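You operate a simulated robot arm through the tools that you are given. There is no shell and no other tool.

The job below is to be done with a simulated robot arm. You get a single attempt, and the scene is never put back.

JOB
Lower the top rack, load both upturned tall glasses and push it in.
Fine: mouth down, neither on the other.

The check looks at the end state, three seconds after you hand in, the way a careful person would. Anything else that was tipped, shoved, dropped, spilled or broken makes it a failure.

ROBOT AND FRAMES
A 7-joint arm with a two-finger parallel gripper, fixed in place. Base frame: the origin is on the floor under the middle of its stand, x ahead of it, y to its left, z up. Readings come in cm, rad, newtons and seconds.
It reaches about 137.2 cm from its shoulder. Its first joint turns from -2.601 to 2.601 rad. Payload 3.43 kg.
The TCP is the grasp point between the finger pads, 3 cm short of the fingertips. In the tool frame z runs along the fingers and y along their closing line. Largest opening 9.4 cm; finger width 2.8, thickness 1; the body of the gripper, 5 by 9.6 cm, starts 5.5 cm behind the TCP.
Orientation is that of the tool frame in the base frame, as a unit quaternion [w, x, y, z]. With the fingers straight down and closing along the base's y, the tool's x points along the base's -x, its y along +y and its z along -z.

CONTROLS
- The arm moves only by the tool apply_moves. Its argument "increments" is a list of rows, each a list of 3 entries, a list of its own where there are three numbers: the shift along the tool's x, y, z in units of 150 mm (1.0 is 150 mm), then the turn, a rotation vector about the tool's x, y, z in units of 180 degrees (1.0 is 180 degrees), then the opening, from 0 (shut) to 1 (fully open). In form: [[[x, y, z], [ax, ay, az], hand], ...]. A call has 1 to 20 rows; each row is the pose to reach, as a shift and turn from the pose commanded when the call began, along the tool's axes at that moment. A call with a number of a shift or a turn outside -1 to 1 is refused whole. Rows are played at 5 a second. More than 5 cm and 0.15 rad between two rows, or a gripper value outside its range, and nothing of the call is played. A pose out of reach is approached as far as the arm can. The call stops where the force on the tool passes 40 N (or 10 N more than at its start, if that is more) or the arm is blocked; 0.2 s more then pass. The fingers move at their own pace (about 4.5 cm/s each) and stop on an object; they squeeze with about 25 N. The grip force told is the motor's: it shows also when the fingers shut on nothing. Time passes only in rows, and 0.2 s behind the last, so rows that repeat a pose let the fingers close. The reply holds the time, the measured pose of the TCP, the force on the tool along the base axes, the opening and the grip force, in the units named above and with some noise, with the torque about the TCP (base axes, N m) and any sound that the robot's microphone picked up.
- Cameras (640 x 400 px; columns grow to the right, rows downward): "scene" is fixed at [21.94, 49.96, 137.55]; the picture's right is [-0.01, -1.00, 0.00], its down [-0.65, 0.01, -0.76] and it looks along [0.76, -0.01, -0.65] (base axes); focal length 214 px, centre (320, 200). "wrist" rides on the gripper at [7.6, 1.4, -10.3] in the tool frame; the picture's right is [-0.18, 0.98, 0.00], its down [-0.75, -0.14, -0.64] and it looks along [-0.63, -0.12, 0.77] (tool axes); focal length 243 px, centre (320, 200). There is no depth. A picture from a camera that has moved, and an enlarged one, comes with that camera's place and axes in the base frame and with its lens.
- snapshot(camera): a new picture of that camera. The clock stands still meanwhile.
- enlarge(camera, box): a new picture of the part [left, top, right, bottom] of that camera's present view, enlarged. The clock stands still meanwhile.
- finish_job(): hands the job in; it is judged then, once.

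Nothing tells you positions but the pictures and the camera data. Unless the task says otherwise, let go and move clear before handing in.

The tools are called after "Call:" as name(argument=value, ...) on one line, values as JSON. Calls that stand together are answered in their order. apply_moves: Moves the arm, as the interface text tells. Its arguments: {"type":"object","properties":{"increments":{"type":"array","items":{"type":"array"}}},"required":["increments"]} The other tools are called the same way: snapshot (camera) takes a picture; enlarge (camera, box) takes an enlarged picture of a part of a camera's view; finish_job () hands the job in.

At the start:

```text
t: 0.0
tcp_pos: [91.73, 36.35, 122.72]
tcp_rot: [0.0, 0.0, 1.0, 0.0]
contact_force: [0.3, 0.6, 0.0]
moment: [0.02, 0.0, -0.03]
gripper_width: 9.4
finger_force: 0.1
```

scene: 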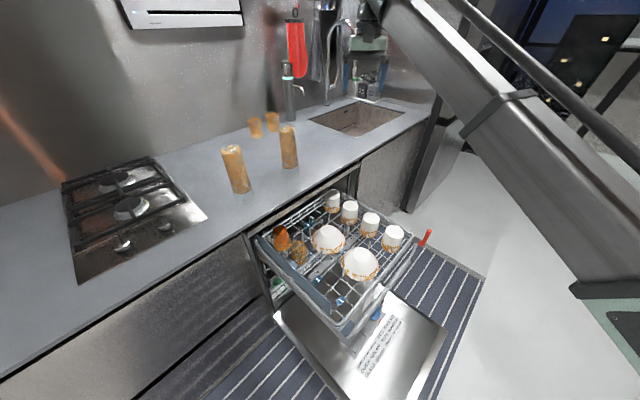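
wrist: 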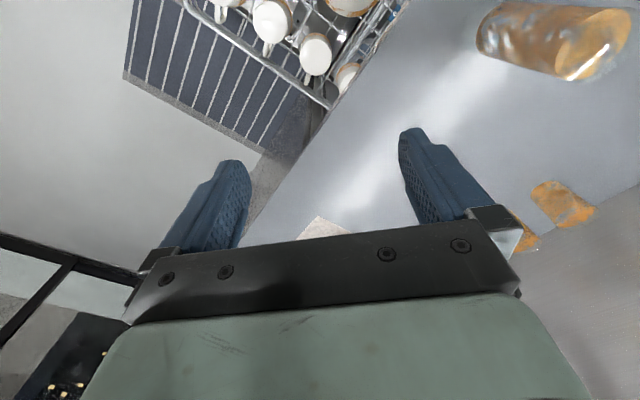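

I see a dishwasher with its top rack pulled out, carrying cups and bowls, and two tall amber glasses standing on the counter behind it. I'll look closer before moving anything.

Call:
enlarge(camera="scene", box=[240, 170, 440, 295])

Call:
enlarge(camera="scene", box=[200, 90, 340, 200])

Call:
enlarge(camera="scene", box=[230, 220, 460, 400])

Call:
snapshot(camera="wrist")

```text
3.20 times, centred on (340, 232) of scene
camera zoom: at [21.94, 49.96, 137.55], right [-0.01, -1.0, 0.0], down [-0.65, 0.01, -0.76], along [0.76, -0.01, -0.65], focal length 686 px, centre (256, 96)
```

zoom: 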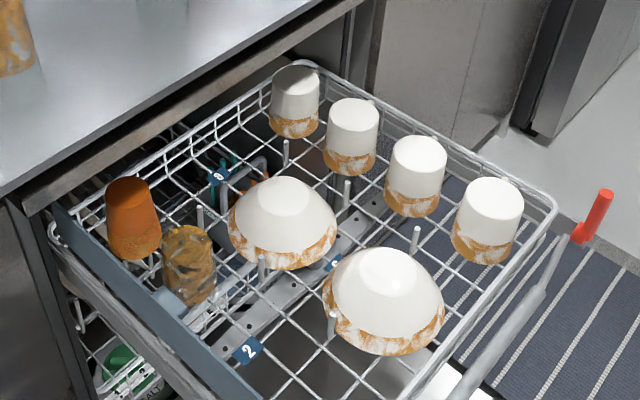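

```text
3.64 times, centred on (270, 145) of scene
camera zoom: at [21.94, 49.96, 137.55], right [-0.01, -1.0, 0.0], down [-0.65, 0.01, -0.76], along [0.76, -0.01, -0.65], focal length 780 px, centre (502, 400)
```

zoom: 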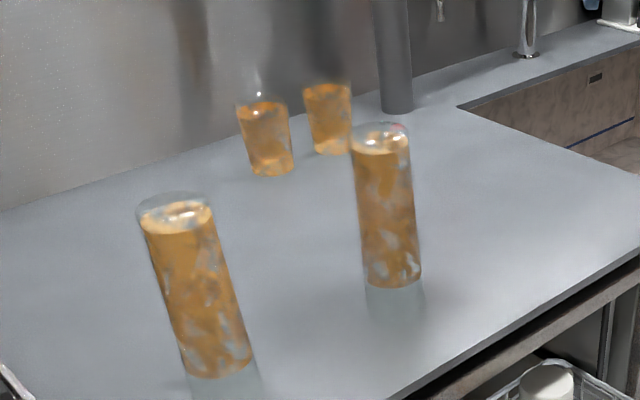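

```text
2.22 times, centred on (345, 310) of scene
camera zoom: at [21.94, 49.96, 137.55], right [-0.01, -1.0, 0.0], down [-0.65, 0.01, -0.76], along [0.76, -0.01, -0.65], focal length 477 px, centre (264, -44)
```

zoom: 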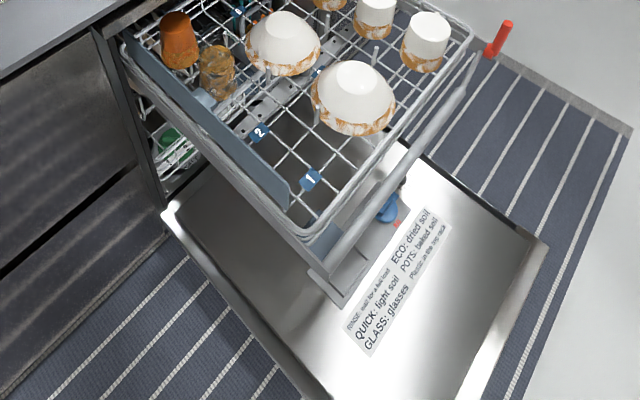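

```text
taken
camera wrist: at [84.19, 37.8, 133.16], right [0.18, 0.98, 0.0], down [0.75, -0.14, 0.64], along [0.63, -0.12, -0.77], focal length 243 px, centre (320, 200)
```

wrist: 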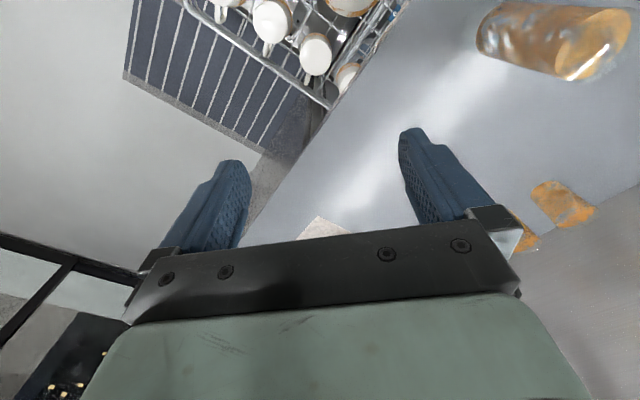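

The two front tall glasses stand at roughly (82, 77) and (99, 61) on the counter. The rack is turned about 45° to my base, and there is a red lever near its right side. I'll pull the arm back so the wrist camera can see the rack and the lever.

Call:
apply_moves(increments=[[[0.25, 0, 0], [0, 0, 0], 1], [[0.5, 0, 0], [0, 0, 0], 1], [[0.75, 0, 0], [0, 0, 0], 1], [[1, 0, 0], [0, 0, 0], 1]])

Call:
apply_moves(increments=[[[0.25, 0, 0], [0, 0, 0], 1], [[0.5, 0, 0], [0, 0, 0], 1], [[0.75, 0, 0], [0, 0, 0], 1], [[1, 0, 0], [0, 0, 0], 1]])

Call:
snapshot(camera="wrist")

Call:
snapshot(camera="scene")

```text
t: 1.0
tcp_pos: [77.7, 36.54, 120.87]
tcp_rot: [0.014, 0.0, 1.0, 0.007]
contact_force: [0.1, 1.4, 0.0]
moment: [-0.03, -0.01, -0.05]
gripper_width: 9.42
finger_force: 0.1
out of reach, approached as far as the arm can: row 2, 3, 4
```

```text
t: 2.0
tcp_pos: [64.59, 37.78, 116.9]
tcp_rot: [0.021, 0.0, 1.0, 0.014]
contact_force: [-0.1, 0.9, -0.3]
moment: [-0.03, 0.03, 0.0]
gripper_width: 9.39
finger_force: 0.0
out of reach, approached as far as the arm can: row 1, 2, 3, 4
```

```text
taken
camera wrist: at [56.55, 38.98, 127.07], right [0.18, 0.98, 0.03], down [0.73, -0.16, 0.67], along [0.66, -0.1, -0.74], focal length 243 px, centre (320, 200)
```

wrist: 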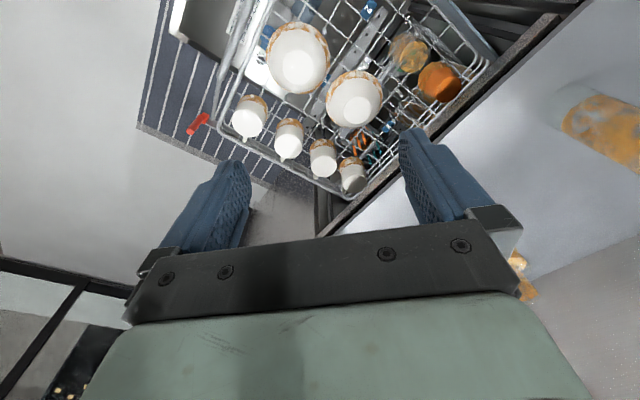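

```text
taken
```

scene: 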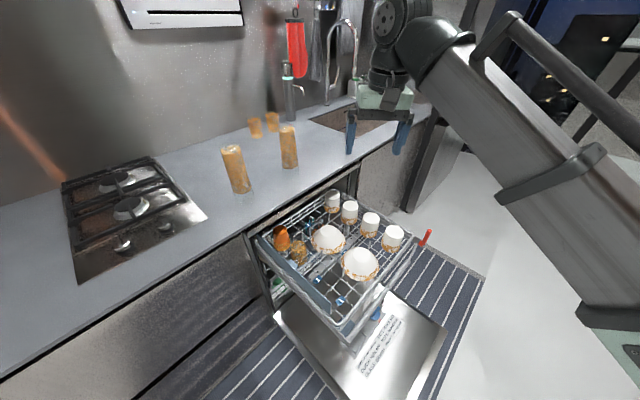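

The arm can't come straight back at this height, but the view now covers the rack, the red lever and the opening. I'll enlarge the useful parts.

Call:
enlarge(camera="wrist", box=[140, 0, 400, 200])

Call:
enlarge(camera="wrist", box=[320, 0, 560, 150])

Call:
enlarge(camera="scene", box=[240, 180, 360, 260])

Call:
enlarge(camera="scene", box=[360, 200, 460, 270])

Call:
enlarge(camera="scene", box=[240, 240, 360, 320])

```text
2.00 times, centred on (270, 100) of wrist
camera zoom: at [56.55, 38.98, 127.07], right [0.18, 0.98, 0.03], down [0.73, -0.16, 0.67], along [0.66, -0.1, -0.74], focal length 485 px, centre (420, 400)
```

zoom: 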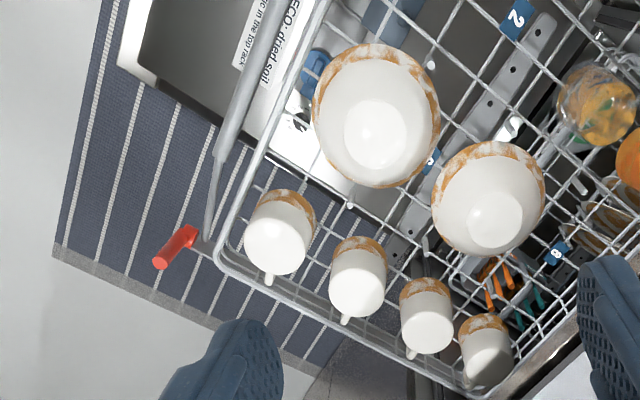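

```text
2.67 times, centred on (440, 75) of wrist
camera zoom: at [56.55, 38.98, 127.07], right [0.18, 0.98, 0.03], down [0.73, -0.16, 0.67], along [0.66, -0.1, -0.74], focal length 647 px, centre (0, 533)
```

zoom: 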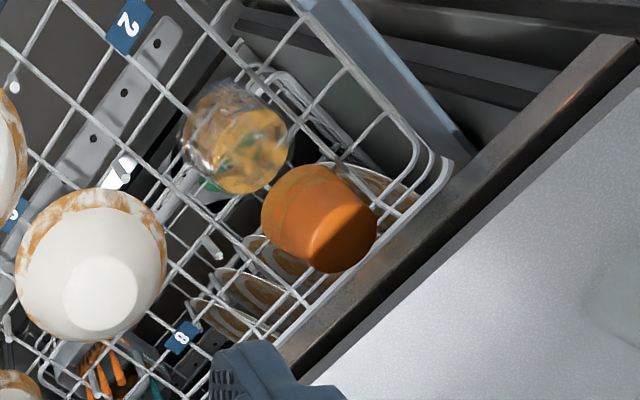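

```text
5.00 times, centred on (300, 220) of scene
camera zoom: at [21.94, 49.96, 137.55], right [-0.01, -1.0, 0.0], down [-0.65, 0.01, -0.76], along [0.76, -0.01, -0.65], focal length 1072 px, centre (420, 100)
```

zoom: 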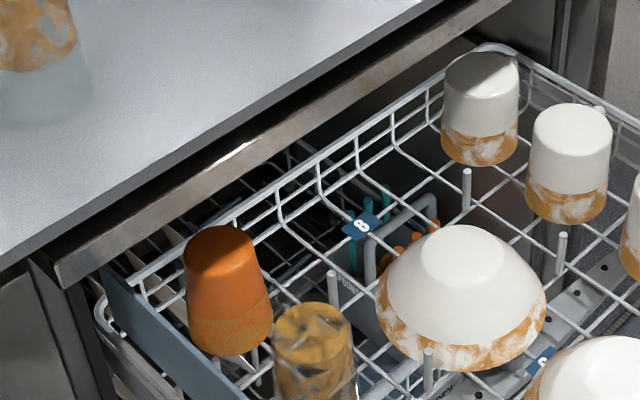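

```text
5.71 times, centred on (410, 235) of scene
camera zoom: at [21.94, 49.96, 137.55], right [-0.01, -1.0, 0.0], down [-0.65, 0.01, -0.76], along [0.76, -0.01, -0.65], focal length 1226 px, centre (-194, 0)
```

zoom: 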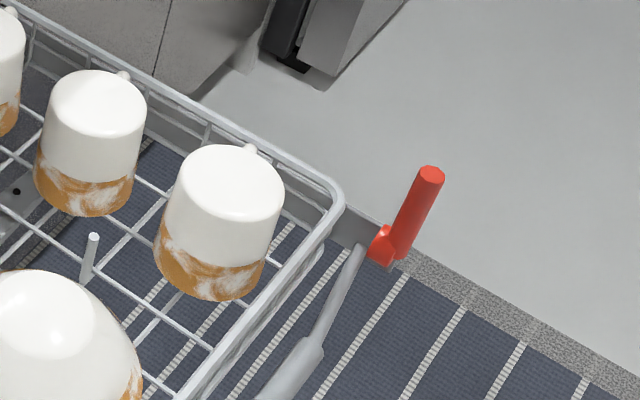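

```text
5.00 times, centred on (300, 280) of scene
camera zoom: at [21.94, 49.96, 137.55], right [-0.01, -1.0, 0.0], down [-0.65, 0.01, -0.76], along [0.76, -0.01, -0.65], focal length 1072 px, centre (420, -200)
```

zoom: 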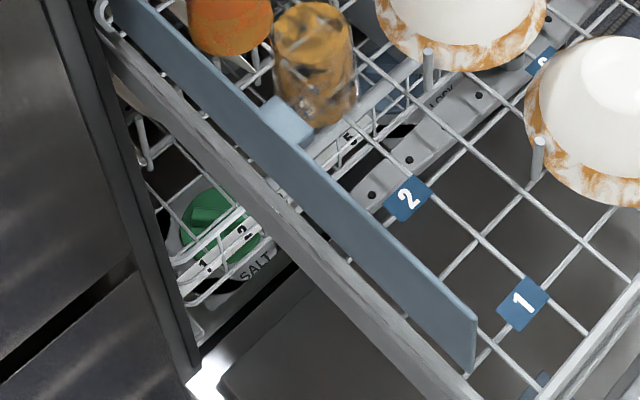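

The lever looks like an upright handle, with its tip near (75.4, 8.3, 76.8) and its pivot about 10 cm below. The rack is turned about 45° to the base, with its right front corner near (79, 11, 69). Next I'll check the glasses on the counter.

Call:
enlarge(camera="wrist", box=[480, 60, 640, 310])

Call:
enlarge(camera="scene", box=[215, 135, 265, 205])

Call:
enlarge(camera="scene", box=[240, 100, 310, 180])

Call:
enlarge(camera="scene", box=[300, 180, 440, 260])

```text
1.60 times, centred on (560, 185) of wrist
camera zoom: at [56.55, 38.98, 127.07], right [0.18, 0.98, 0.03], down [0.73, -0.16, 0.67], along [0.66, -0.1, -0.74], focal length 388 px, centre (-64, 224)
```

zoom: 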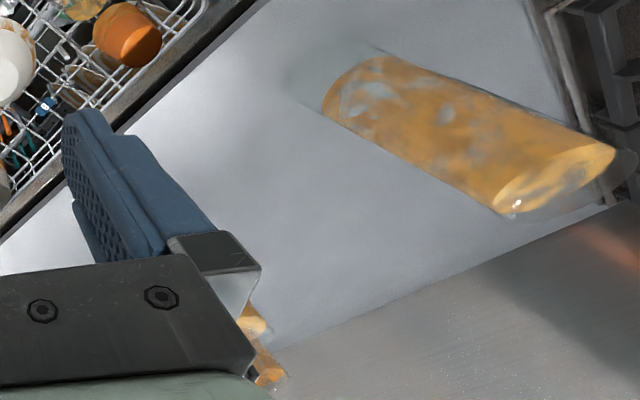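

```text
5.71 times, centred on (240, 170) of scene
camera zoom: at [21.94, 49.96, 137.55], right [-0.01, -1.0, 0.0], down [-0.65, 0.01, -0.76], along [0.76, -0.01, -0.65], focal length 1226 px, centre (777, 371)
```

zoom: 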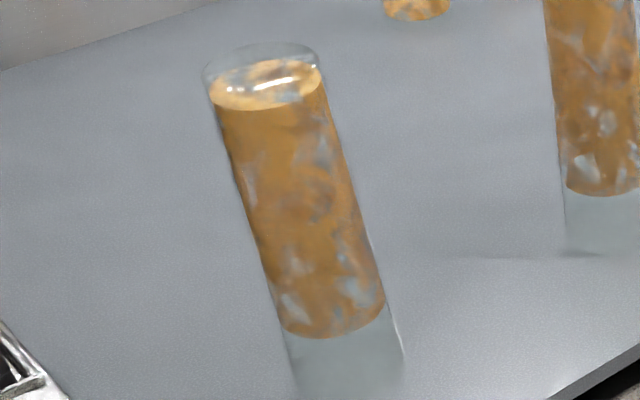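

```text
5.00 times, centred on (275, 140) of scene
camera zoom: at [21.94, 49.96, 137.55], right [-0.01, -1.0, 0.0], down [-0.65, 0.01, -0.76], along [0.76, -0.01, -0.65], focal length 1072 px, centre (545, 500)
```

zoom: 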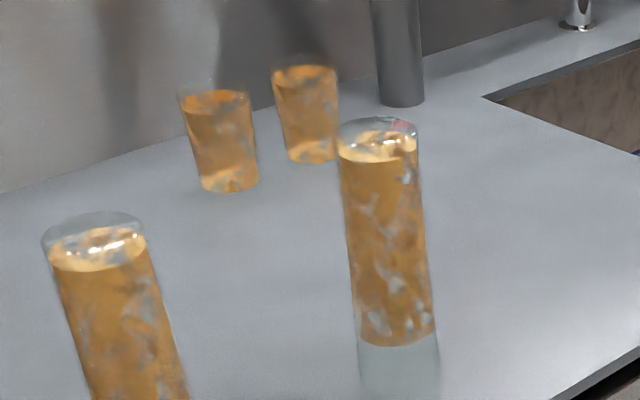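

```text
4.57 times, centred on (370, 220) of scene
camera zoom: at [21.94, 49.96, 137.55], right [-0.01, -1.0, 0.0], down [-0.65, 0.01, -0.76], along [0.76, -0.01, -0.65], focal length 980 px, centre (91, 109)
```

zoom: 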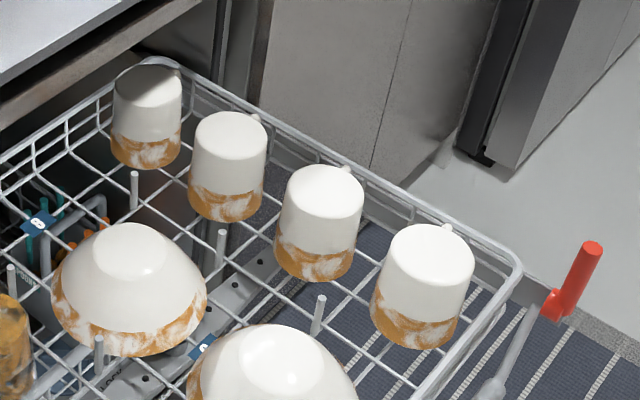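

The tall glasses are wider at the bottom, so they already stand mouth down. I'll move the gripper down and to the right to look at the red lever from closer up.

Call:
apply_moves(increments=[[[0, -0.2, 0.2], [0, 0, 0], 1], [[0, -0.4, 0.4], [0, 0, 0], 1], [[0, -0.6, 0.6], [0, 0, 0], 1], [[0, -0.8, 0.8], [0, 0, 0], 1], [[0, -1, 1], [0, 0, 0], 1], [[0, -1, 1], [0, 0, 0], 1]])

Call:
snapshot(camera="wrist")

Call:
snapshot(camera="scene")

```text
t: 3.4
tcp_pos: [64.6, 22.85, 102.12]
tcp_rot: [0.0, 0.0, 1.0, 0.0]
contact_force: [0.0, -0.4, 0.3]
moment: [-0.01, -0.02, -0.01]
gripper_width: 9.4
finger_force: 0.1
out of reach, approached as far as the arm can: row 1
```

```text
taken
camera wrist: at [56.86, 24.24, 112.52], right [0.18, 0.98, 0.0], down [0.75, -0.14, 0.64], along [0.63, -0.12, -0.77], focal length 243 px, centre (320, 200)
```

wrist: 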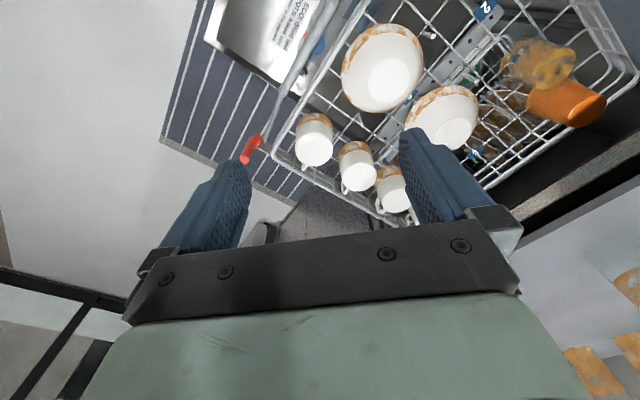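

```text
taken
```

scene: 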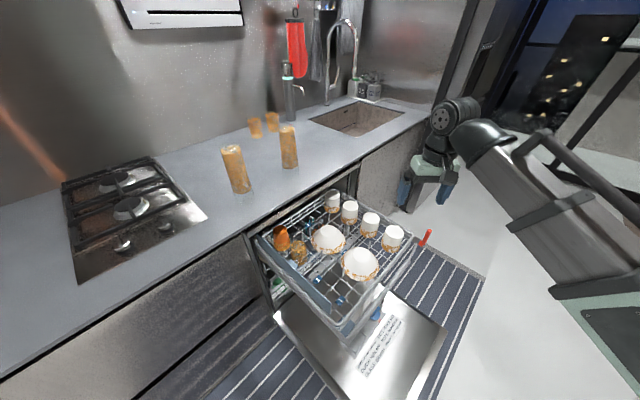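

The move worked, and the commanded pose stays within reach. I'll turn the tool about 30° and move it further toward the lever.

Call:
apply_moves(increments=[[[0, -0.2, 0.12], [0, 0, -0.035], 1], [[0, -0.4, 0.24], [0, 0, -0.07], 1], [[0, -0.6, 0.36], [0, 0, -0.105], 1], [[0, -0.8, 0.48], [0, 0, -0.14], 1], [[0, -1, 0.6], [0, 0, -0.17], 1], [[0, -1, 0.6], [0, 0, -0.17], 1]])

Call:
snapshot(camera="wrist")

```text
t: 4.8
tcp_pos: [64.76, 7.95, 92.93]
tcp_rot: [0.0, -0.264, 0.964, 0.0]
contact_force: [0.3, 0.1, 0.8]
moment: [0.01, -0.02, 0.0]
gripper_width: 9.39
finger_force: 0.1
```

```text
taken
camera wrist: at [57.43, 5.27, 103.36], right [-0.34, 0.94, 0.0], down [0.72, 0.26, 0.64], along [0.6, 0.22, -0.77], focal length 243 px, centre (320, 200)
```

wrist: 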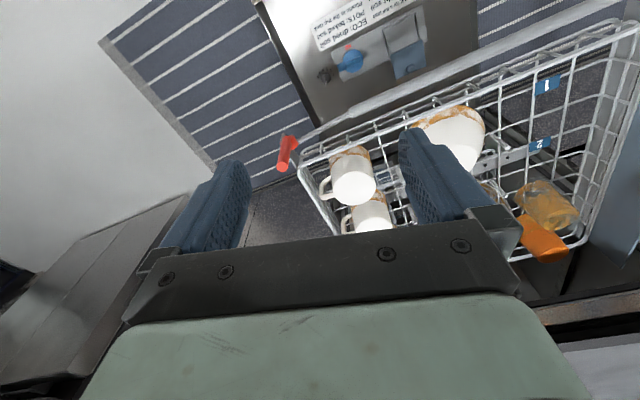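

Call:
enlarge(camera="wrist", box=[240, 90, 400, 190])

Call:
enlarge(camera="wrist", box=[400, 20, 640, 270])

Call:
enlarge(camera="wrist", box=[260, 0, 460, 110])

```text
4.00 times, centred on (320, 140) of wrist
camera zoom: at [57.43, 5.27, 103.36], right [-0.34, 0.94, 0.0], down [0.72, 0.26, 0.64], along [0.6, 0.22, -0.77], focal length 970 px, centre (320, 440)
```

zoom: 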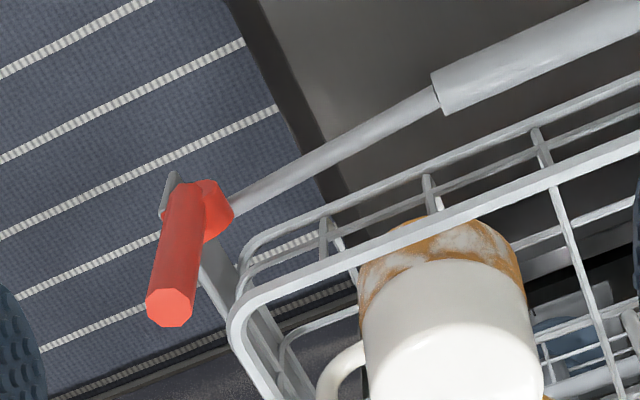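

```text
1.60 times, centred on (520, 145) of wrist
camera zoom: at [57.43, 5.27, 103.36], right [-0.34, 0.94, 0.0], down [0.72, 0.26, 0.64], along [0.6, 0.22, -0.77], focal length 388 px, centre (0, 288)
```

zoom: 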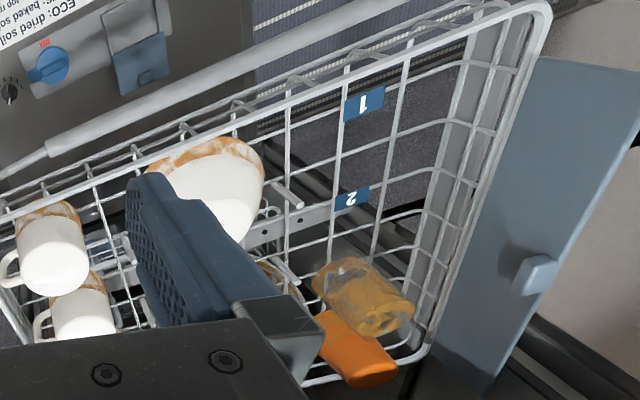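

```text
3.20 times, centred on (360, 55) of wrist
camera zoom: at [57.43, 5.27, 103.36], right [-0.34, 0.94, 0.0], down [0.72, 0.26, 0.64], along [0.6, 0.22, -0.77], focal length 776 px, centre (192, 664)
```

zoom: 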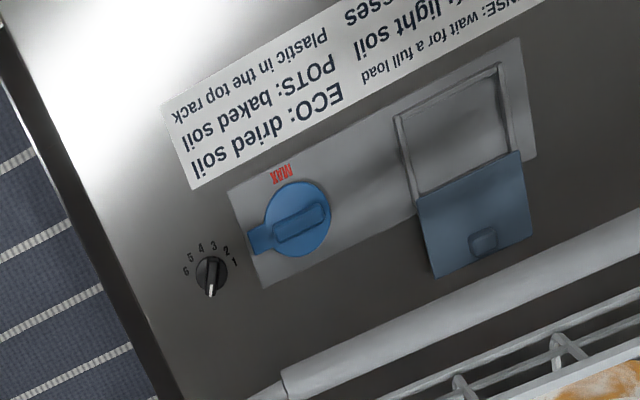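

The lever sits on the end of a rod that runs along the rack front, so it should swing in the push/pull plane. I put its tip near (76.7, 6.8, 74) and its pivot near (76.8, 7.3, 66). I'll move over it with the fingers closing across that plane.

Call:
apply_moves(increments=[[[-0.16, -0.116, 0.148], [0, 0, -0.02], 1], [[-0.324, -0.232, 0.296], [0, 0, -0.04], 1], [[-0.485, -0.348, 0.445], [0, 0, -0.06], 1], [[-0.647, -0.464, 0.593], [0, 0, -0.08], 1], [[-0.647, -0.464, 0.593], [0, 0, -0.08], 1]])

Call:
snapshot(camera="wrist")

Call:
snapshot(camera="scene")

```text
t: 6.0
tcp_pos: [76.44, 7.09, 84.05]
tcp_rot: [0.0, -0.382, 0.924, 0.0]
contact_force: [0.4, 0.4, 0.8]
moment: [-0.02, 0.02, 0.01]
gripper_width: 9.4
finger_force: 0.0
```

```text
taken
camera wrist: at [70.0, 2.72, 94.41], right [-0.57, 0.82, 0.0], down [0.63, 0.43, 0.64], along [0.53, 0.36, -0.77], focal length 243 px, centre (320, 200)
```

wrist: 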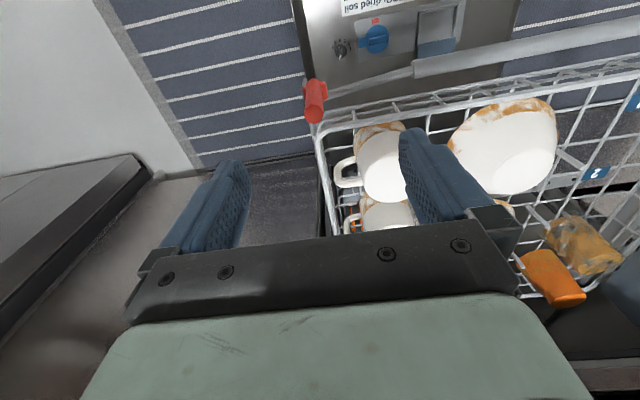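

```text
taken
```

scene: 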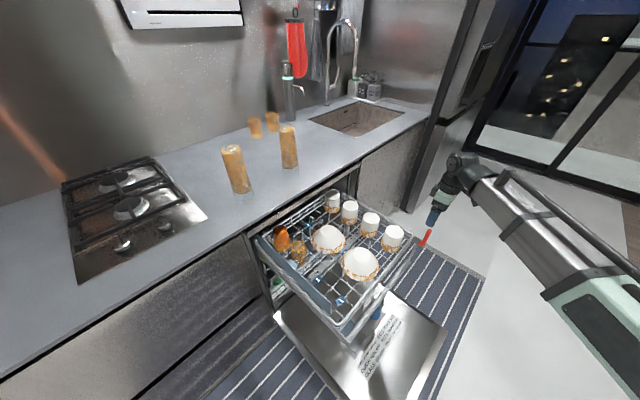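

Call:
enlarge(camera="wrist", box=[280, 60, 400, 140])

Call:
enlarge(camera="scene", box=[370, 180, 470, 260])

```text
5.00 times, centred on (340, 100) of wrist
camera zoom: at [70.0, 2.72, 94.41], right [-0.57, 0.82, 0.0], down [0.63, 0.43, 0.64], along [0.53, 0.36, -0.77], focal length 1213 px, centre (220, 700)
```

zoom: 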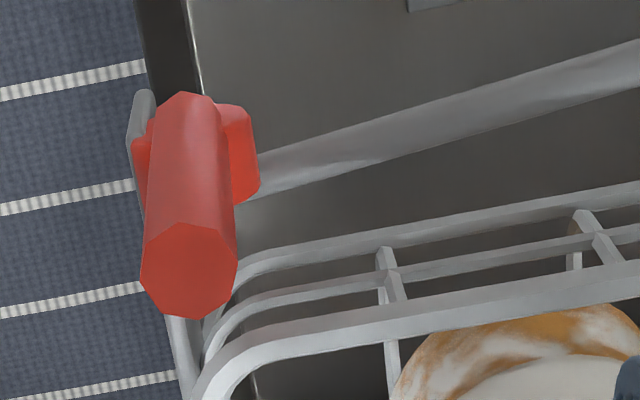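

```text
5.00 times, centred on (420, 220) of scene
camera zoom: at [21.94, 49.96, 137.55], right [-0.01, -1.0, 0.0], down [-0.65, 0.01, -0.76], along [0.76, -0.01, -0.65], focal length 1072 px, centre (-180, 100)
```

zoom: 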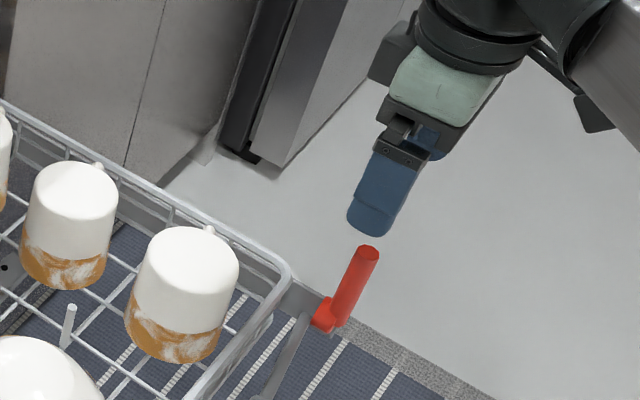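

The handle tip is clearly visible at about (76.9, 6.8, 73.8) and it is 1.7 cm thick. I'll lower the open fingers around it and close gently.

Call:
apply_moves(increments=[[[0, -0.037, 0.2], [0, 0, 0], 1], [[-0.006, -0.037, 0.4], [0, 0, 0], 1], [[-0.006, -0.037, 0.6], [0, 0, 0], 1], [[-0.006, -0.037, 0.767], [0, 0, 0], 1], [[-0.006, -0.037, 0.767], [0, 0, 0], 1]])

Call:
enlarge(camera="wrist", box=[200, 50, 440, 200])

Call:
enlarge(camera="scene", box=[370, 180, 470, 260])

```text
t: 7.2
tcp_pos: [77.12, 6.72, 72.36]
tcp_rot: [-0.001, -0.383, 0.924, -0.001]
contact_force: [0.0, -0.3, 0.2]
moment: [0.01, 0.0, -0.03]
gripper_width: 9.41
finger_force: 0.1
```

```text
2.67 times, centred on (320, 125) of wrist
camera zoom: at [70.67, 2.38, 82.79], right [-0.56, 0.83, 0.0], down [0.63, 0.43, 0.64], along [0.53, 0.36, -0.77], focal length 647 px, centre (320, 400)
```

zoom: 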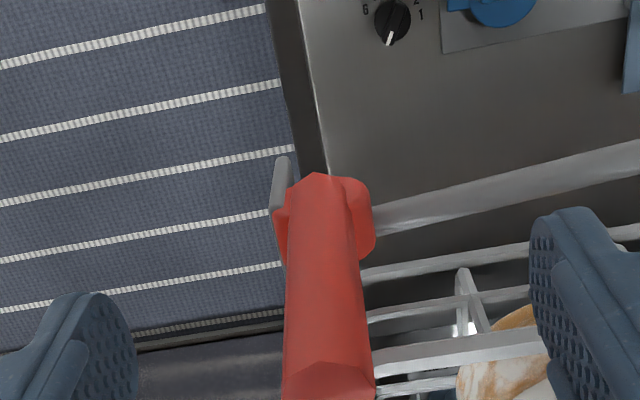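

```text
5.00 times, centred on (420, 220) of scene
camera zoom: at [21.94, 49.96, 137.55], right [-0.01, -1.0, 0.0], down [-0.65, 0.01, -0.76], along [0.76, -0.01, -0.65], focal length 1072 px, centre (-180, 100)
```

zoom: 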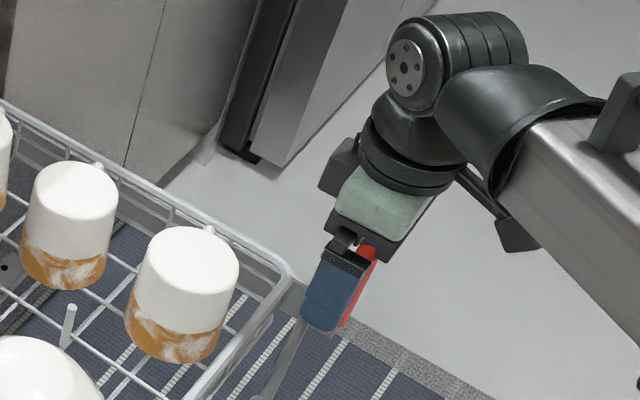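

The fingers now straddle the handle. I'll close on it.

Call:
apply_moves(increments=[[[0, 0, 0], [0, 0, 0], 0.5], [[0, 0, 0], [0, 0, 0], 0.1], [[0, 0, 0], [0, 0, 0], 0.1], [[0, 0, 0], [0, 0, 0], 0.1], [[0, 0, 0], [0, 0, 0], 0.1], [[0, 0, 0], [0, 0, 0], 0.1]])

Call:
snapshot(camera="wrist")

```text
t: 8.6
tcp_pos: [77.04, 6.79, 72.35]
tcp_rot: [0.0, -0.383, 0.924, 0.0]
contact_force: [-7.2, 4.5, 1.2]
moment: [-0.15, -0.1, -0.02]
gripper_width: 1.67
finger_force: 40.6
```

```text
taken
camera wrist: at [70.62, 2.41, 82.84], right [-0.56, 0.83, 0.0], down [0.63, 0.43, 0.64], along [0.53, 0.36, -0.77], focal length 243 px, centre (320, 200)
```

wrist: 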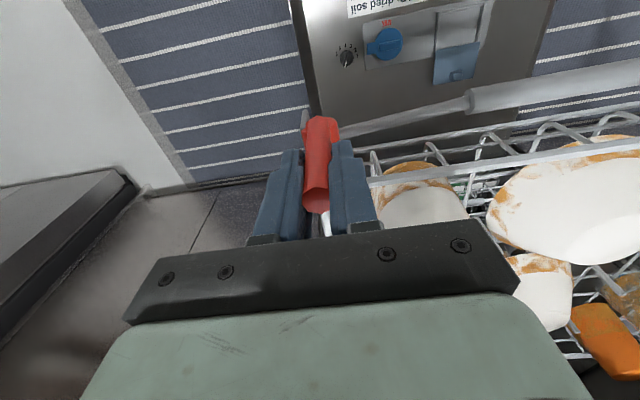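

The handle is held at 1.67 cm. I'll test its free direction with a small pull toward the front (tool +x).

Call:
apply_moves(increments=[[[0.03, 0.03, 0], [0, 0, 0], 0.1], [[0.06, 0.03, 0.003], [0, 0, 0], 0.1], [[0.09, 0.03, 0.006], [0, 0, 0], 0.1], [[0.12, 0.03, 0.01], [0, 0, 0], 0.1]])

Call:
snapshot(camera="wrist")

Call:
snapshot(camera="scene")

```text
t: 9.6
tcp_pos: [75.84, 5.52, 72.43]
tcp_rot: [0.003, -0.383, 0.924, -0.003]
contact_force: [1.6, -2.1, 5.3]
moment: [-0.11, -0.32, 0.04]
gripper_width: 1.67
finger_force: 45.1
stopped in row 4: the force on the tool passed its limit at 43 N (the readings are from after the stop); the commanded pose is now the measured one
```

```text
taken
camera wrist: at [69.19, 1.26, 82.8], right [-0.57, 0.82, -0.01], down [0.63, 0.44, 0.64], along [0.54, 0.36, -0.76], focal length 243 px, centre (320, 200)
```

wrist: 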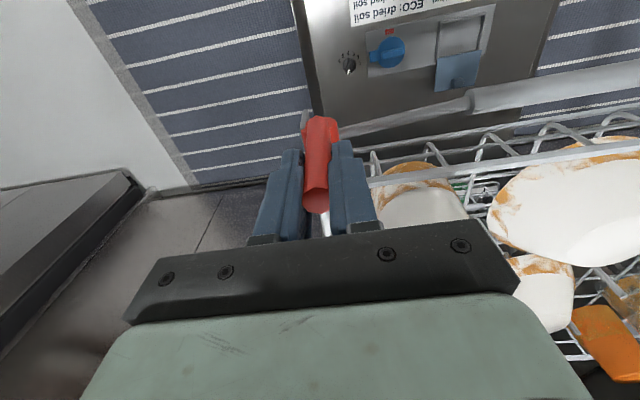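

```text
taken
```

scene: 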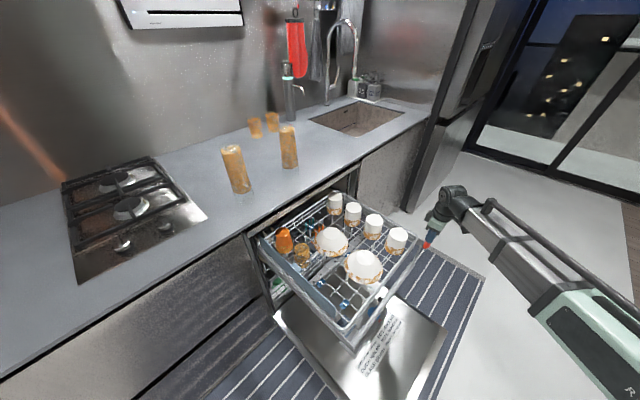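

The rack slid out about 1.7 cm to its stop and the lever hasn't turned yet. I'll keep pulling slowly toward the front to see whether the lever turns against that stop.

Call:
apply_moves(increments=[[[0.02, 0, 0], [0, 0, 0], 0.1], [[0.04, 0, 0.0], [0, 0, 0], 0.1], [[0.06, 0, 0.003], [0, 0, 0], 0.1], [[0.08, 0, 0.006], [0, 0, 0], 0.1], [[0.1, 0, 0.01], [0, 0, 0], 0.1], [[0.12, 0, 0.015], [0, 0, 0], 0.1]])

Call:
snapshot(camera="wrist")

Call:
snapshot(camera="scene")

```text
t: 10.7
tcp_pos: [74.76, 4.63, 72.35]
tcp_rot: [0.004, -0.383, 0.924, -0.004]
contact_force: [-0.7, 0.5, 11.9]
moment: [0.07, -0.29, -0.01]
gripper_width: 1.63
finger_force: 44.8
stopped in row 5: the force on the tool passed its limit at 42 N (the readings are from after the stop); the commanded pose is now the measured one
```

```text
taken
camera wrist: at [68.25, 0.35, 82.78], right [-0.56, 0.83, -0.01], down [0.63, 0.44, 0.65], along [0.54, 0.36, -0.76], focal length 243 px, centre (320, 200)
```

wrist: 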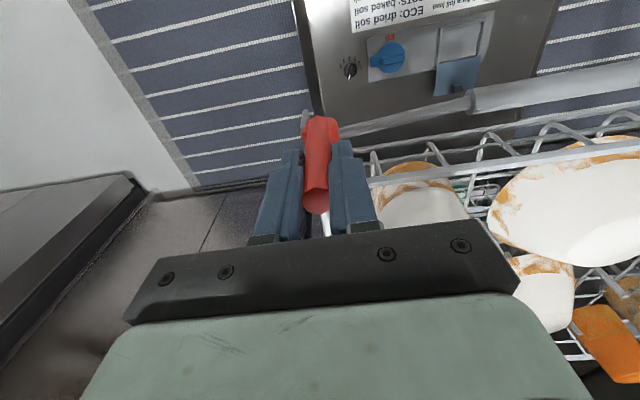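

```text
taken
```

scene: 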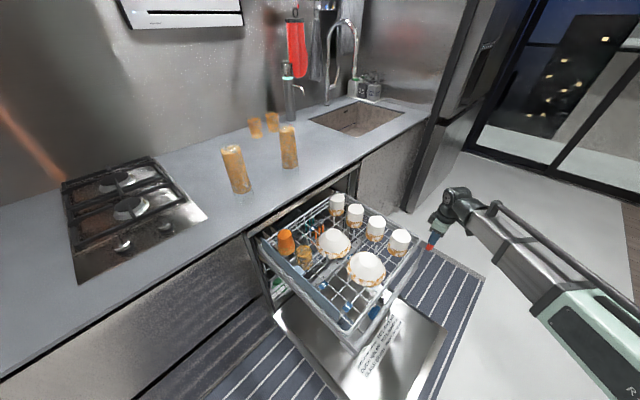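

The rack slides before the lever turns, so I won't pull any further. I'll try the opposite direction gently, which also takes the rack back.

Call:
apply_moves(increments=[[[-0.02, 0, 0], [0, 0, 0], 0.1], [[-0.04, 0, 0.0], [0, 0, 0], 0.1], [[-0.06, 0, 0], [0, 0, 0], 0.1], [[-0.08, 0, 0.0], [0, 0, 0], 0.1]])

Call:
snapshot(camera="wrist")

Call:
snapshot(camera="scene")

```text
t: 11.4
tcp_pos: [75.36, 5.04, 72.39]
tcp_rot: [0.004, -0.382, 0.924, -0.005]
contact_force: [-1.4, 2.6, 14.8]
moment: [-0.18, 0.0, -0.08]
gripper_width: 1.65
finger_force: 44.8
stopped in row 3: the force on the tool passed its limit at 41 N (the readings are from after the stop); the commanded pose is now the measured one
```

```text
taken
camera wrist: at [68.74, 0.84, 82.77], right [-0.56, 0.83, -0.01], down [0.63, 0.44, 0.65], along [0.54, 0.36, -0.76], focal length 243 px, centre (320, 200)
```

wrist: 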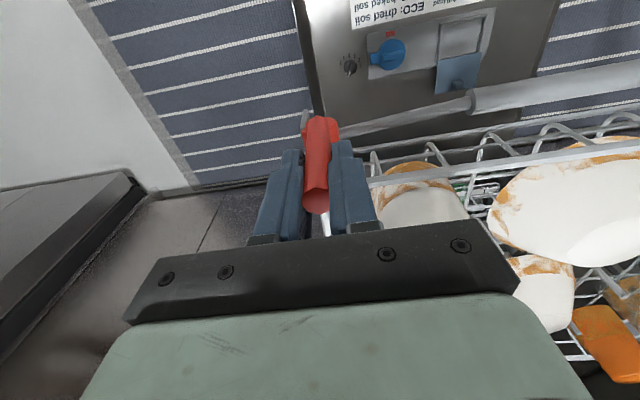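

```text
taken
```

scene: 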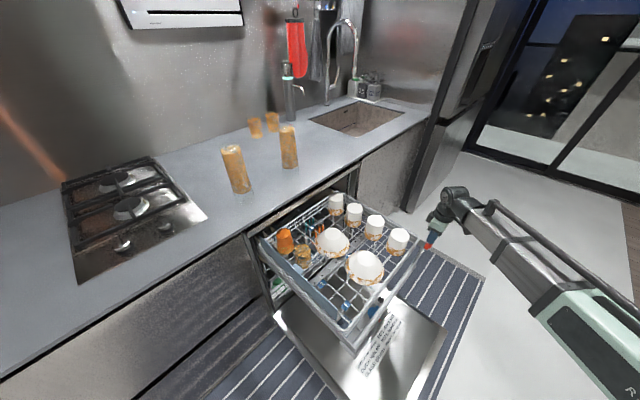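

The lever holds in both directions while the rack slides under about 40 N. I'll take small steps to measure the forces before deciding how to turn it.

Call:
apply_moves(increments=[[[0, 0, 0], [0, 0, 0], 0.1]])

Call:
apply_moves(increments=[[[0.01, 0, 0], [0, 0, 0], 0.1]])

Call:
apply_moves(increments=[[[0.01, 0, 0], [0, 0, 0], 0.1]])

Call:
apply_moves(increments=[[[0.01, 0, 0], [0, 0, 0], 0.1]])

```text
t: 11.8
tcp_pos: [75.27, 5.21, 72.49]
tcp_rot: [0.005, -0.383, 0.924, -0.006]
contact_force: [-0.3, 3.6, 20.0]
moment: [-0.12, 0.07, 0.01]
gripper_width: 1.67
finger_force: 45.0
```

```text
t: 12.2
tcp_pos: [75.14, 4.95, 72.44]
tcp_rot: [0.004, -0.382, 0.924, -0.004]
contact_force: [-0.6, 2.7, 20.4]
moment: [-0.03, -0.1, -0.01]
gripper_width: 1.65
finger_force: 45.2
```

```text
t: 12.6
tcp_pos: [75.15, 4.86, 72.43]
tcp_rot: [0.004, -0.382, 0.924, -0.005]
contact_force: [-2.5, 5.1, 24.5]
moment: [0.08, -0.02, -0.05]
gripper_width: 1.63
finger_force: 45.6
```

```text
t: 13.0
tcp_pos: [75.06, 4.77, 72.39]
tcp_rot: [0.004, -0.383, 0.924, -0.005]
contact_force: [-1.5, 4.2, 24.2]
moment: [0.05, -0.11, -0.02]
gripper_width: 1.66
finger_force: 45.0
```

At rest the sideways force is only a few newtons, so the rack slides easily, and most of the load is vertical. I'll relieve that and then tilt the gripper while it holds the handle, so the lever gets real torque.

Call:
apply_moves(increments=[[[0, 0, -0.01], [0, 0, 0], 0.05], [[0.02, 0, -0.01], [0, -0.012, 0], 0.05], [[0.04, 0, -0.01], [0, -0.024, 0], 0.05], [[0.06, 0, -0.008], [0, -0.036, 0], 0.05], [[0.08, 0, -0.006], [0, -0.048, 0], 0.05]])

Call:
enlarge(camera="wrist", box=[200, 50, 440, 200])

Call:
enlarge(camera="scene", box=[370, 180, 470, 260])

```text
t: 14.2
tcp_pos: [74.11, 4.01, 72.35]
tcp_rot: [0.073, -0.382, 0.921, 0.023]
contact_force: [-2.1, -0.1, 14.5]
moment: [-1.16, 0.92, -0.03]
gripper_width: 1.64
finger_force: 44.6
```

```text
2.67 times, centred on (320, 125) of wrist
camera zoom: at [66.56, -1.35, 81.52], right [-0.57, 0.82, 0.02], down [0.55, 0.36, 0.75], along [0.61, 0.43, -0.66], focal length 647 px, centre (320, 400)
```

zoom: 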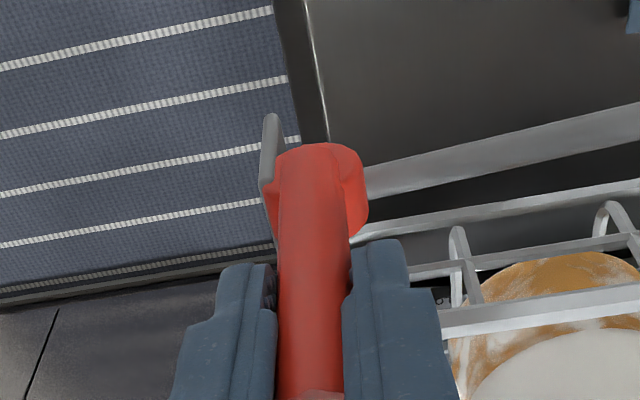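

```text
5.00 times, centred on (420, 220) of scene
camera zoom: at [21.94, 49.96, 137.55], right [-0.01, -1.0, 0.0], down [-0.65, 0.01, -0.76], along [0.76, -0.01, -0.65], focal length 1072 px, centre (-180, 100)
```

zoom: 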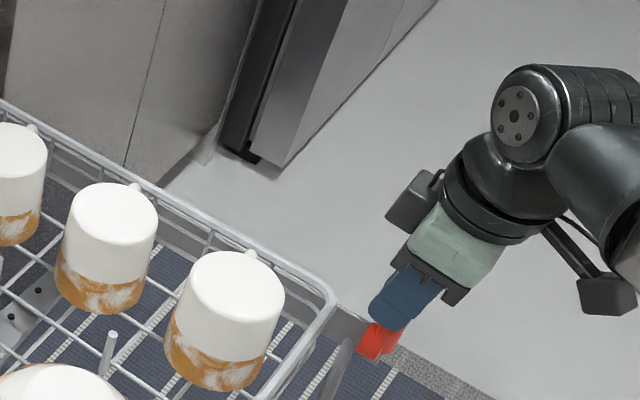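

The lever resisted about 1.5 N·m toward the front without turning, so that side is probably its stop. I'll tilt the other way, toward the dishwasher.

Call:
apply_moves(increments=[[[-0.005, 0, -0.003], [0, 0.012, 0], 0.05], [[-0.01, 0, -0.004], [0, 0.024, 0], 0.05], [[-0.015, 0, -0.004], [0, 0.036, 0], 0.05], [[-0.02, 0, -0.004], [0, 0.048, 0], 0.05], [[-0.04, 0, -0.004], [0, 0.06, 0], 0.05], [[-0.06, 0, -0.004], [0, 0.072, 0], 0.05], [[-0.08, 0, -0.004], [0, 0.084, 0], 0.05], [[-0.1, 0, -0.004], [0, 0.096, 0], 0.05]])

Call:
enlarge(camera="wrist", box=[200, 50, 440, 200])

Call:
enlarge(camera="scene", box=[370, 180, 470, 260])

```text
t: 16.0
tcp_pos: [75.23, 5.07, 72.52]
tcp_rot: [-0.066, -0.382, 0.921, -0.035]
contact_force: [8.9, -6.4, -21.4]
moment: [0.17, -1.42, 0.11]
gripper_width: 1.68
finger_force: 44.5
```

```text
2.67 times, centred on (320, 125) of wrist
camera zoom: at [69.79, 1.96, 83.98], right [-0.57, 0.82, -0.04], down [0.69, 0.5, 0.52], along [0.45, 0.27, -0.85], focal length 647 px, centre (320, 400)
```

zoom: 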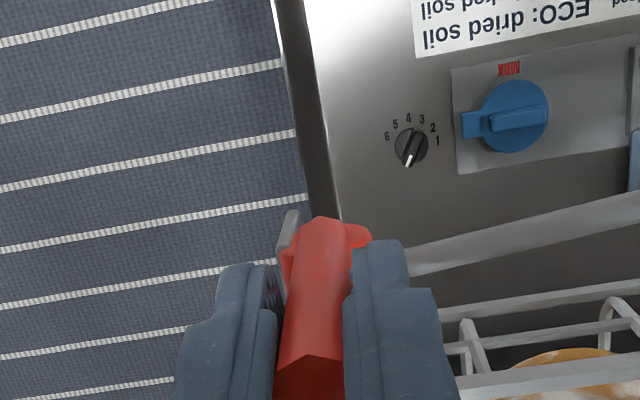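

```text
5.00 times, centred on (420, 220) of scene
camera zoom: at [21.94, 49.96, 137.55], right [-0.01, -1.0, 0.0], down [-0.65, 0.01, -0.76], along [0.76, -0.01, -0.65], focal length 1072 px, centre (-180, 100)
```

zoom: 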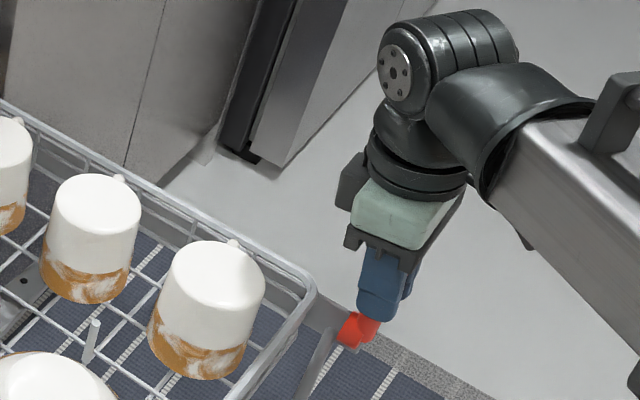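

The lever resists both ways at these torques. I'll let go, rise and inspect the mechanism from another side before applying more force.

Call:
apply_moves(increments=[[[0, 0, 0], [0, 0, 0], 0.5], [[0, 0, 0], [0, 0, 0], 0.8], [[0, 0, 0], [0, 0, 0], 1], [[0, 0, 0], [0, 0, 0], 1], [[0, 0, -0.2], [0, -0.01, 0], 1], [[0, 0, -0.4], [0, -0.03, 0], 1], [[0, 0, -0.6], [0, -0.048, 0], 1], [[0, 0, -0.6], [0, -0.048, 0], 1]])

Call:
snapshot(camera="wrist")

Call:
enlarge(camera="scene", box=[370, 180, 470, 260])

Call:
enlarge(camera="scene", box=[240, 180, 440, 360])

```text
t: 17.8
tcp_pos: [76.19, 6.06, 81.55]
tcp_rot: [0.003, -0.382, 0.924, -0.005]
contact_force: [-0.5, -0.8, -0.5]
moment: [-0.01, 0.01, 0.03]
gripper_width: 9.41
finger_force: 0.1
```

```text
taken
camera wrist: at [69.57, 1.75, 91.85], right [-0.56, 0.83, -0.01], down [0.63, 0.44, 0.65], along [0.54, 0.36, -0.76], focal length 243 px, centre (320, 200)
```

wrist: 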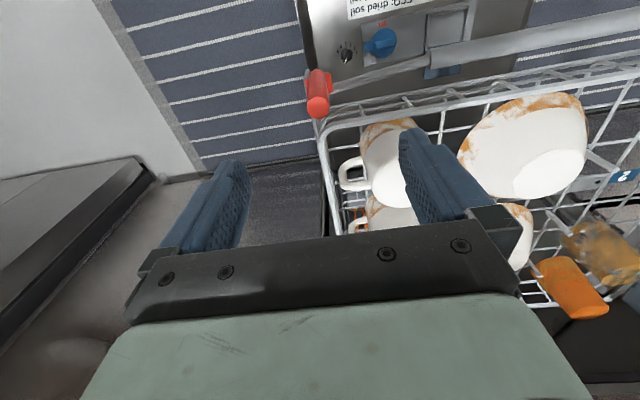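

```text
5.00 times, centred on (420, 220) of scene
camera zoom: at [21.94, 49.96, 137.55], right [-0.01, -1.0, 0.0], down [-0.65, 0.01, -0.76], along [0.76, -0.01, -0.65], focal length 1072 px, centre (-180, 100)
```

zoom: 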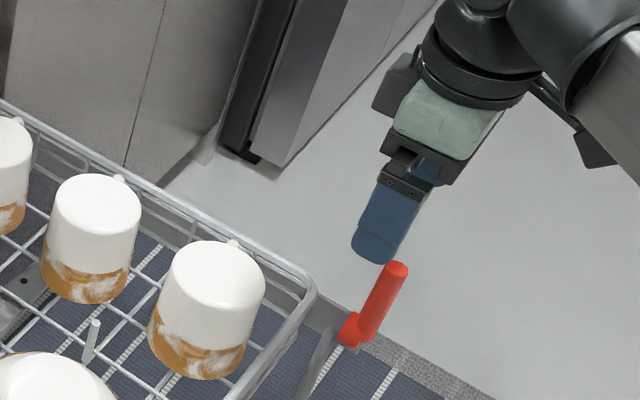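

```text
2.22 times, centred on (340, 270) of scene
camera zoom: at [21.94, 49.96, 137.55], right [-0.01, -1.0, 0.0], down [-0.65, 0.01, -0.76], along [0.76, -0.01, -0.65], focal length 477 px, centre (276, 44)
```

zoom: 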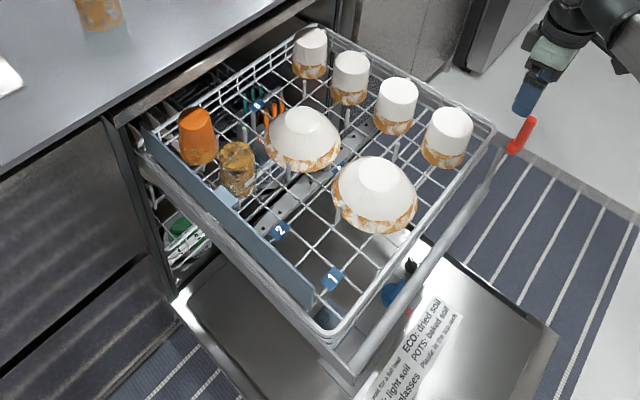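

The lever is still upright at about (75.1, 5.1), and the rack is now about 2.5 cm further out. I'll close the fingers and hook behind the lever near its tip, then pull toward the front until the slide stop holds the rack.

Call:
apply_moves(increments=[[[-0.08, 0, 0], [0, 0, 0], 0.5], [[-0.08, 0, 0], [0, 0, 0], 0], [[-0.08, 0, 0], [0, 0, 0], 0], [[-0.08, 0, 0.1], [0, 0, 0], 0], [[-0.08, 0, 0.2], [0, 0, 0], 0], [[-0.08, 0, 0.32], [0, 0, 0], 0], [[-0.08, 0, 0.437], [0, 0, 0], 0], [[-0.08, 0, 0.437], [0, 0, 0], 0]])

Call:
enlarge(camera="wrist", box=[200, 50, 440, 200])

Call:
enlarge(camera="scene", box=[370, 180, 470, 260])

```text
t: 19.6
tcp_pos: [76.94, 6.88, 75.0]
tcp_rot: [0.004, -0.382, 0.924, -0.004]
contact_force: [1.6, 0.6, -0.3]
moment: [-0.02, 0.04, -0.01]
gripper_width: 0.0
finger_force: 24.9
```

```text
2.67 times, centred on (320, 125) of wrist
camera zoom: at [70.4, 2.69, 85.44], right [-0.56, 0.83, -0.01], down [0.63, 0.44, 0.65], along [0.54, 0.36, -0.76], focal length 647 px, centre (320, 400)
```

zoom: 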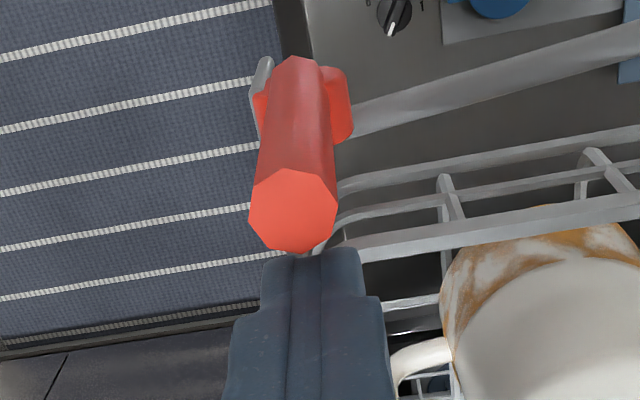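

```text
5.00 times, centred on (420, 220) of scene
camera zoom: at [21.94, 49.96, 137.55], right [-0.01, -1.0, 0.0], down [-0.65, 0.01, -0.76], along [0.76, -0.01, -0.65], focal length 1072 px, centre (-180, 100)
```

zoom: 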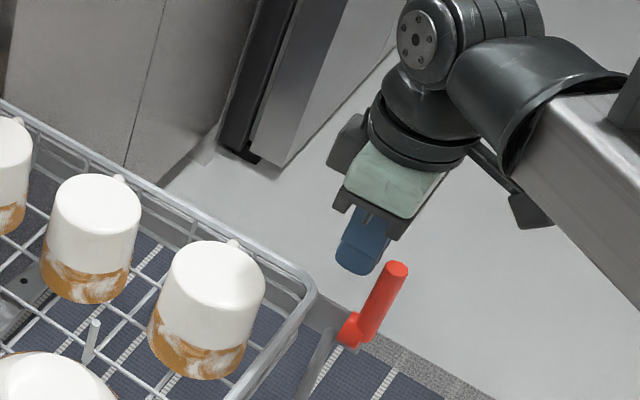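

The fingers are right behind the handle tip, overlapping it by about 1.5 cm. I'll pull slowly toward the front.

Call:
apply_moves(increments=[[[0.02, 0, 0], [0, 0, 0], 0], [[0.03, 0, 0], [0, 0, 0], 0], [[0.04, 0, 0], [0, 0, 0], 0], [[0.05, 0, 0], [0, 0, 0], 0], [[0.06, 0, 0], [0, 0, 0], 0], [[0.07, 0, 0], [0, 0, 0], 0], [[0.08, 0, 0], [0, 0, 0], 0], [[0.09, 0, 0], [0, 0, 0], 0], [[0.1, 0, 0], [0, 0, 0], 0]])

Call:
enlarge(camera="wrist", box=[200, 50, 440, 200])

Call:
enlarge(camera="scene", box=[370, 180, 470, 260])

```text
t: 21.6
tcp_pos: [75.84, 5.63, 74.99]
tcp_rot: [0.003, -0.383, 0.924, -0.004]
contact_force: [0.8, 2.2, -0.7]
moment: [0.04, -0.03, -0.04]
gripper_width: 0.0
finger_force: 24.9
```

```text
2.67 times, centred on (320, 125) of wrist
camera zoom: at [69.4, 1.34, 85.38], right [-0.56, 0.83, -0.01], down [0.63, 0.44, 0.65], along [0.54, 0.36, -0.76], focal length 647 px, centre (320, 400)
```

zoom: 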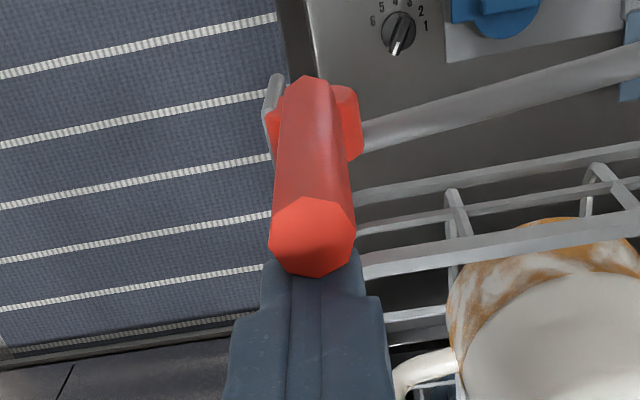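

```text
5.00 times, centred on (420, 220) of scene
camera zoom: at [21.94, 49.96, 137.55], right [-0.01, -1.0, 0.0], down [-0.65, 0.01, -0.76], along [0.76, -0.01, -0.65], focal length 1072 px, centre (-180, 100)
```

zoom: 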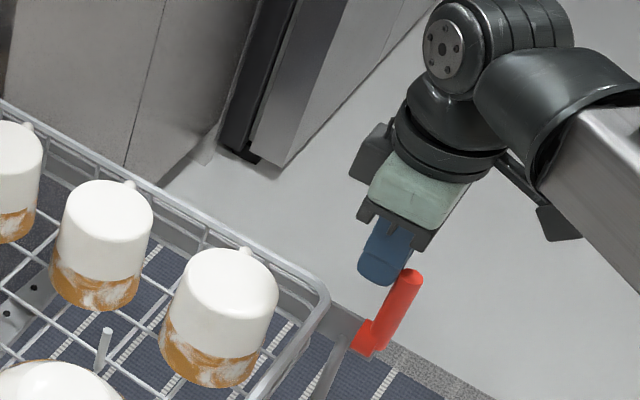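

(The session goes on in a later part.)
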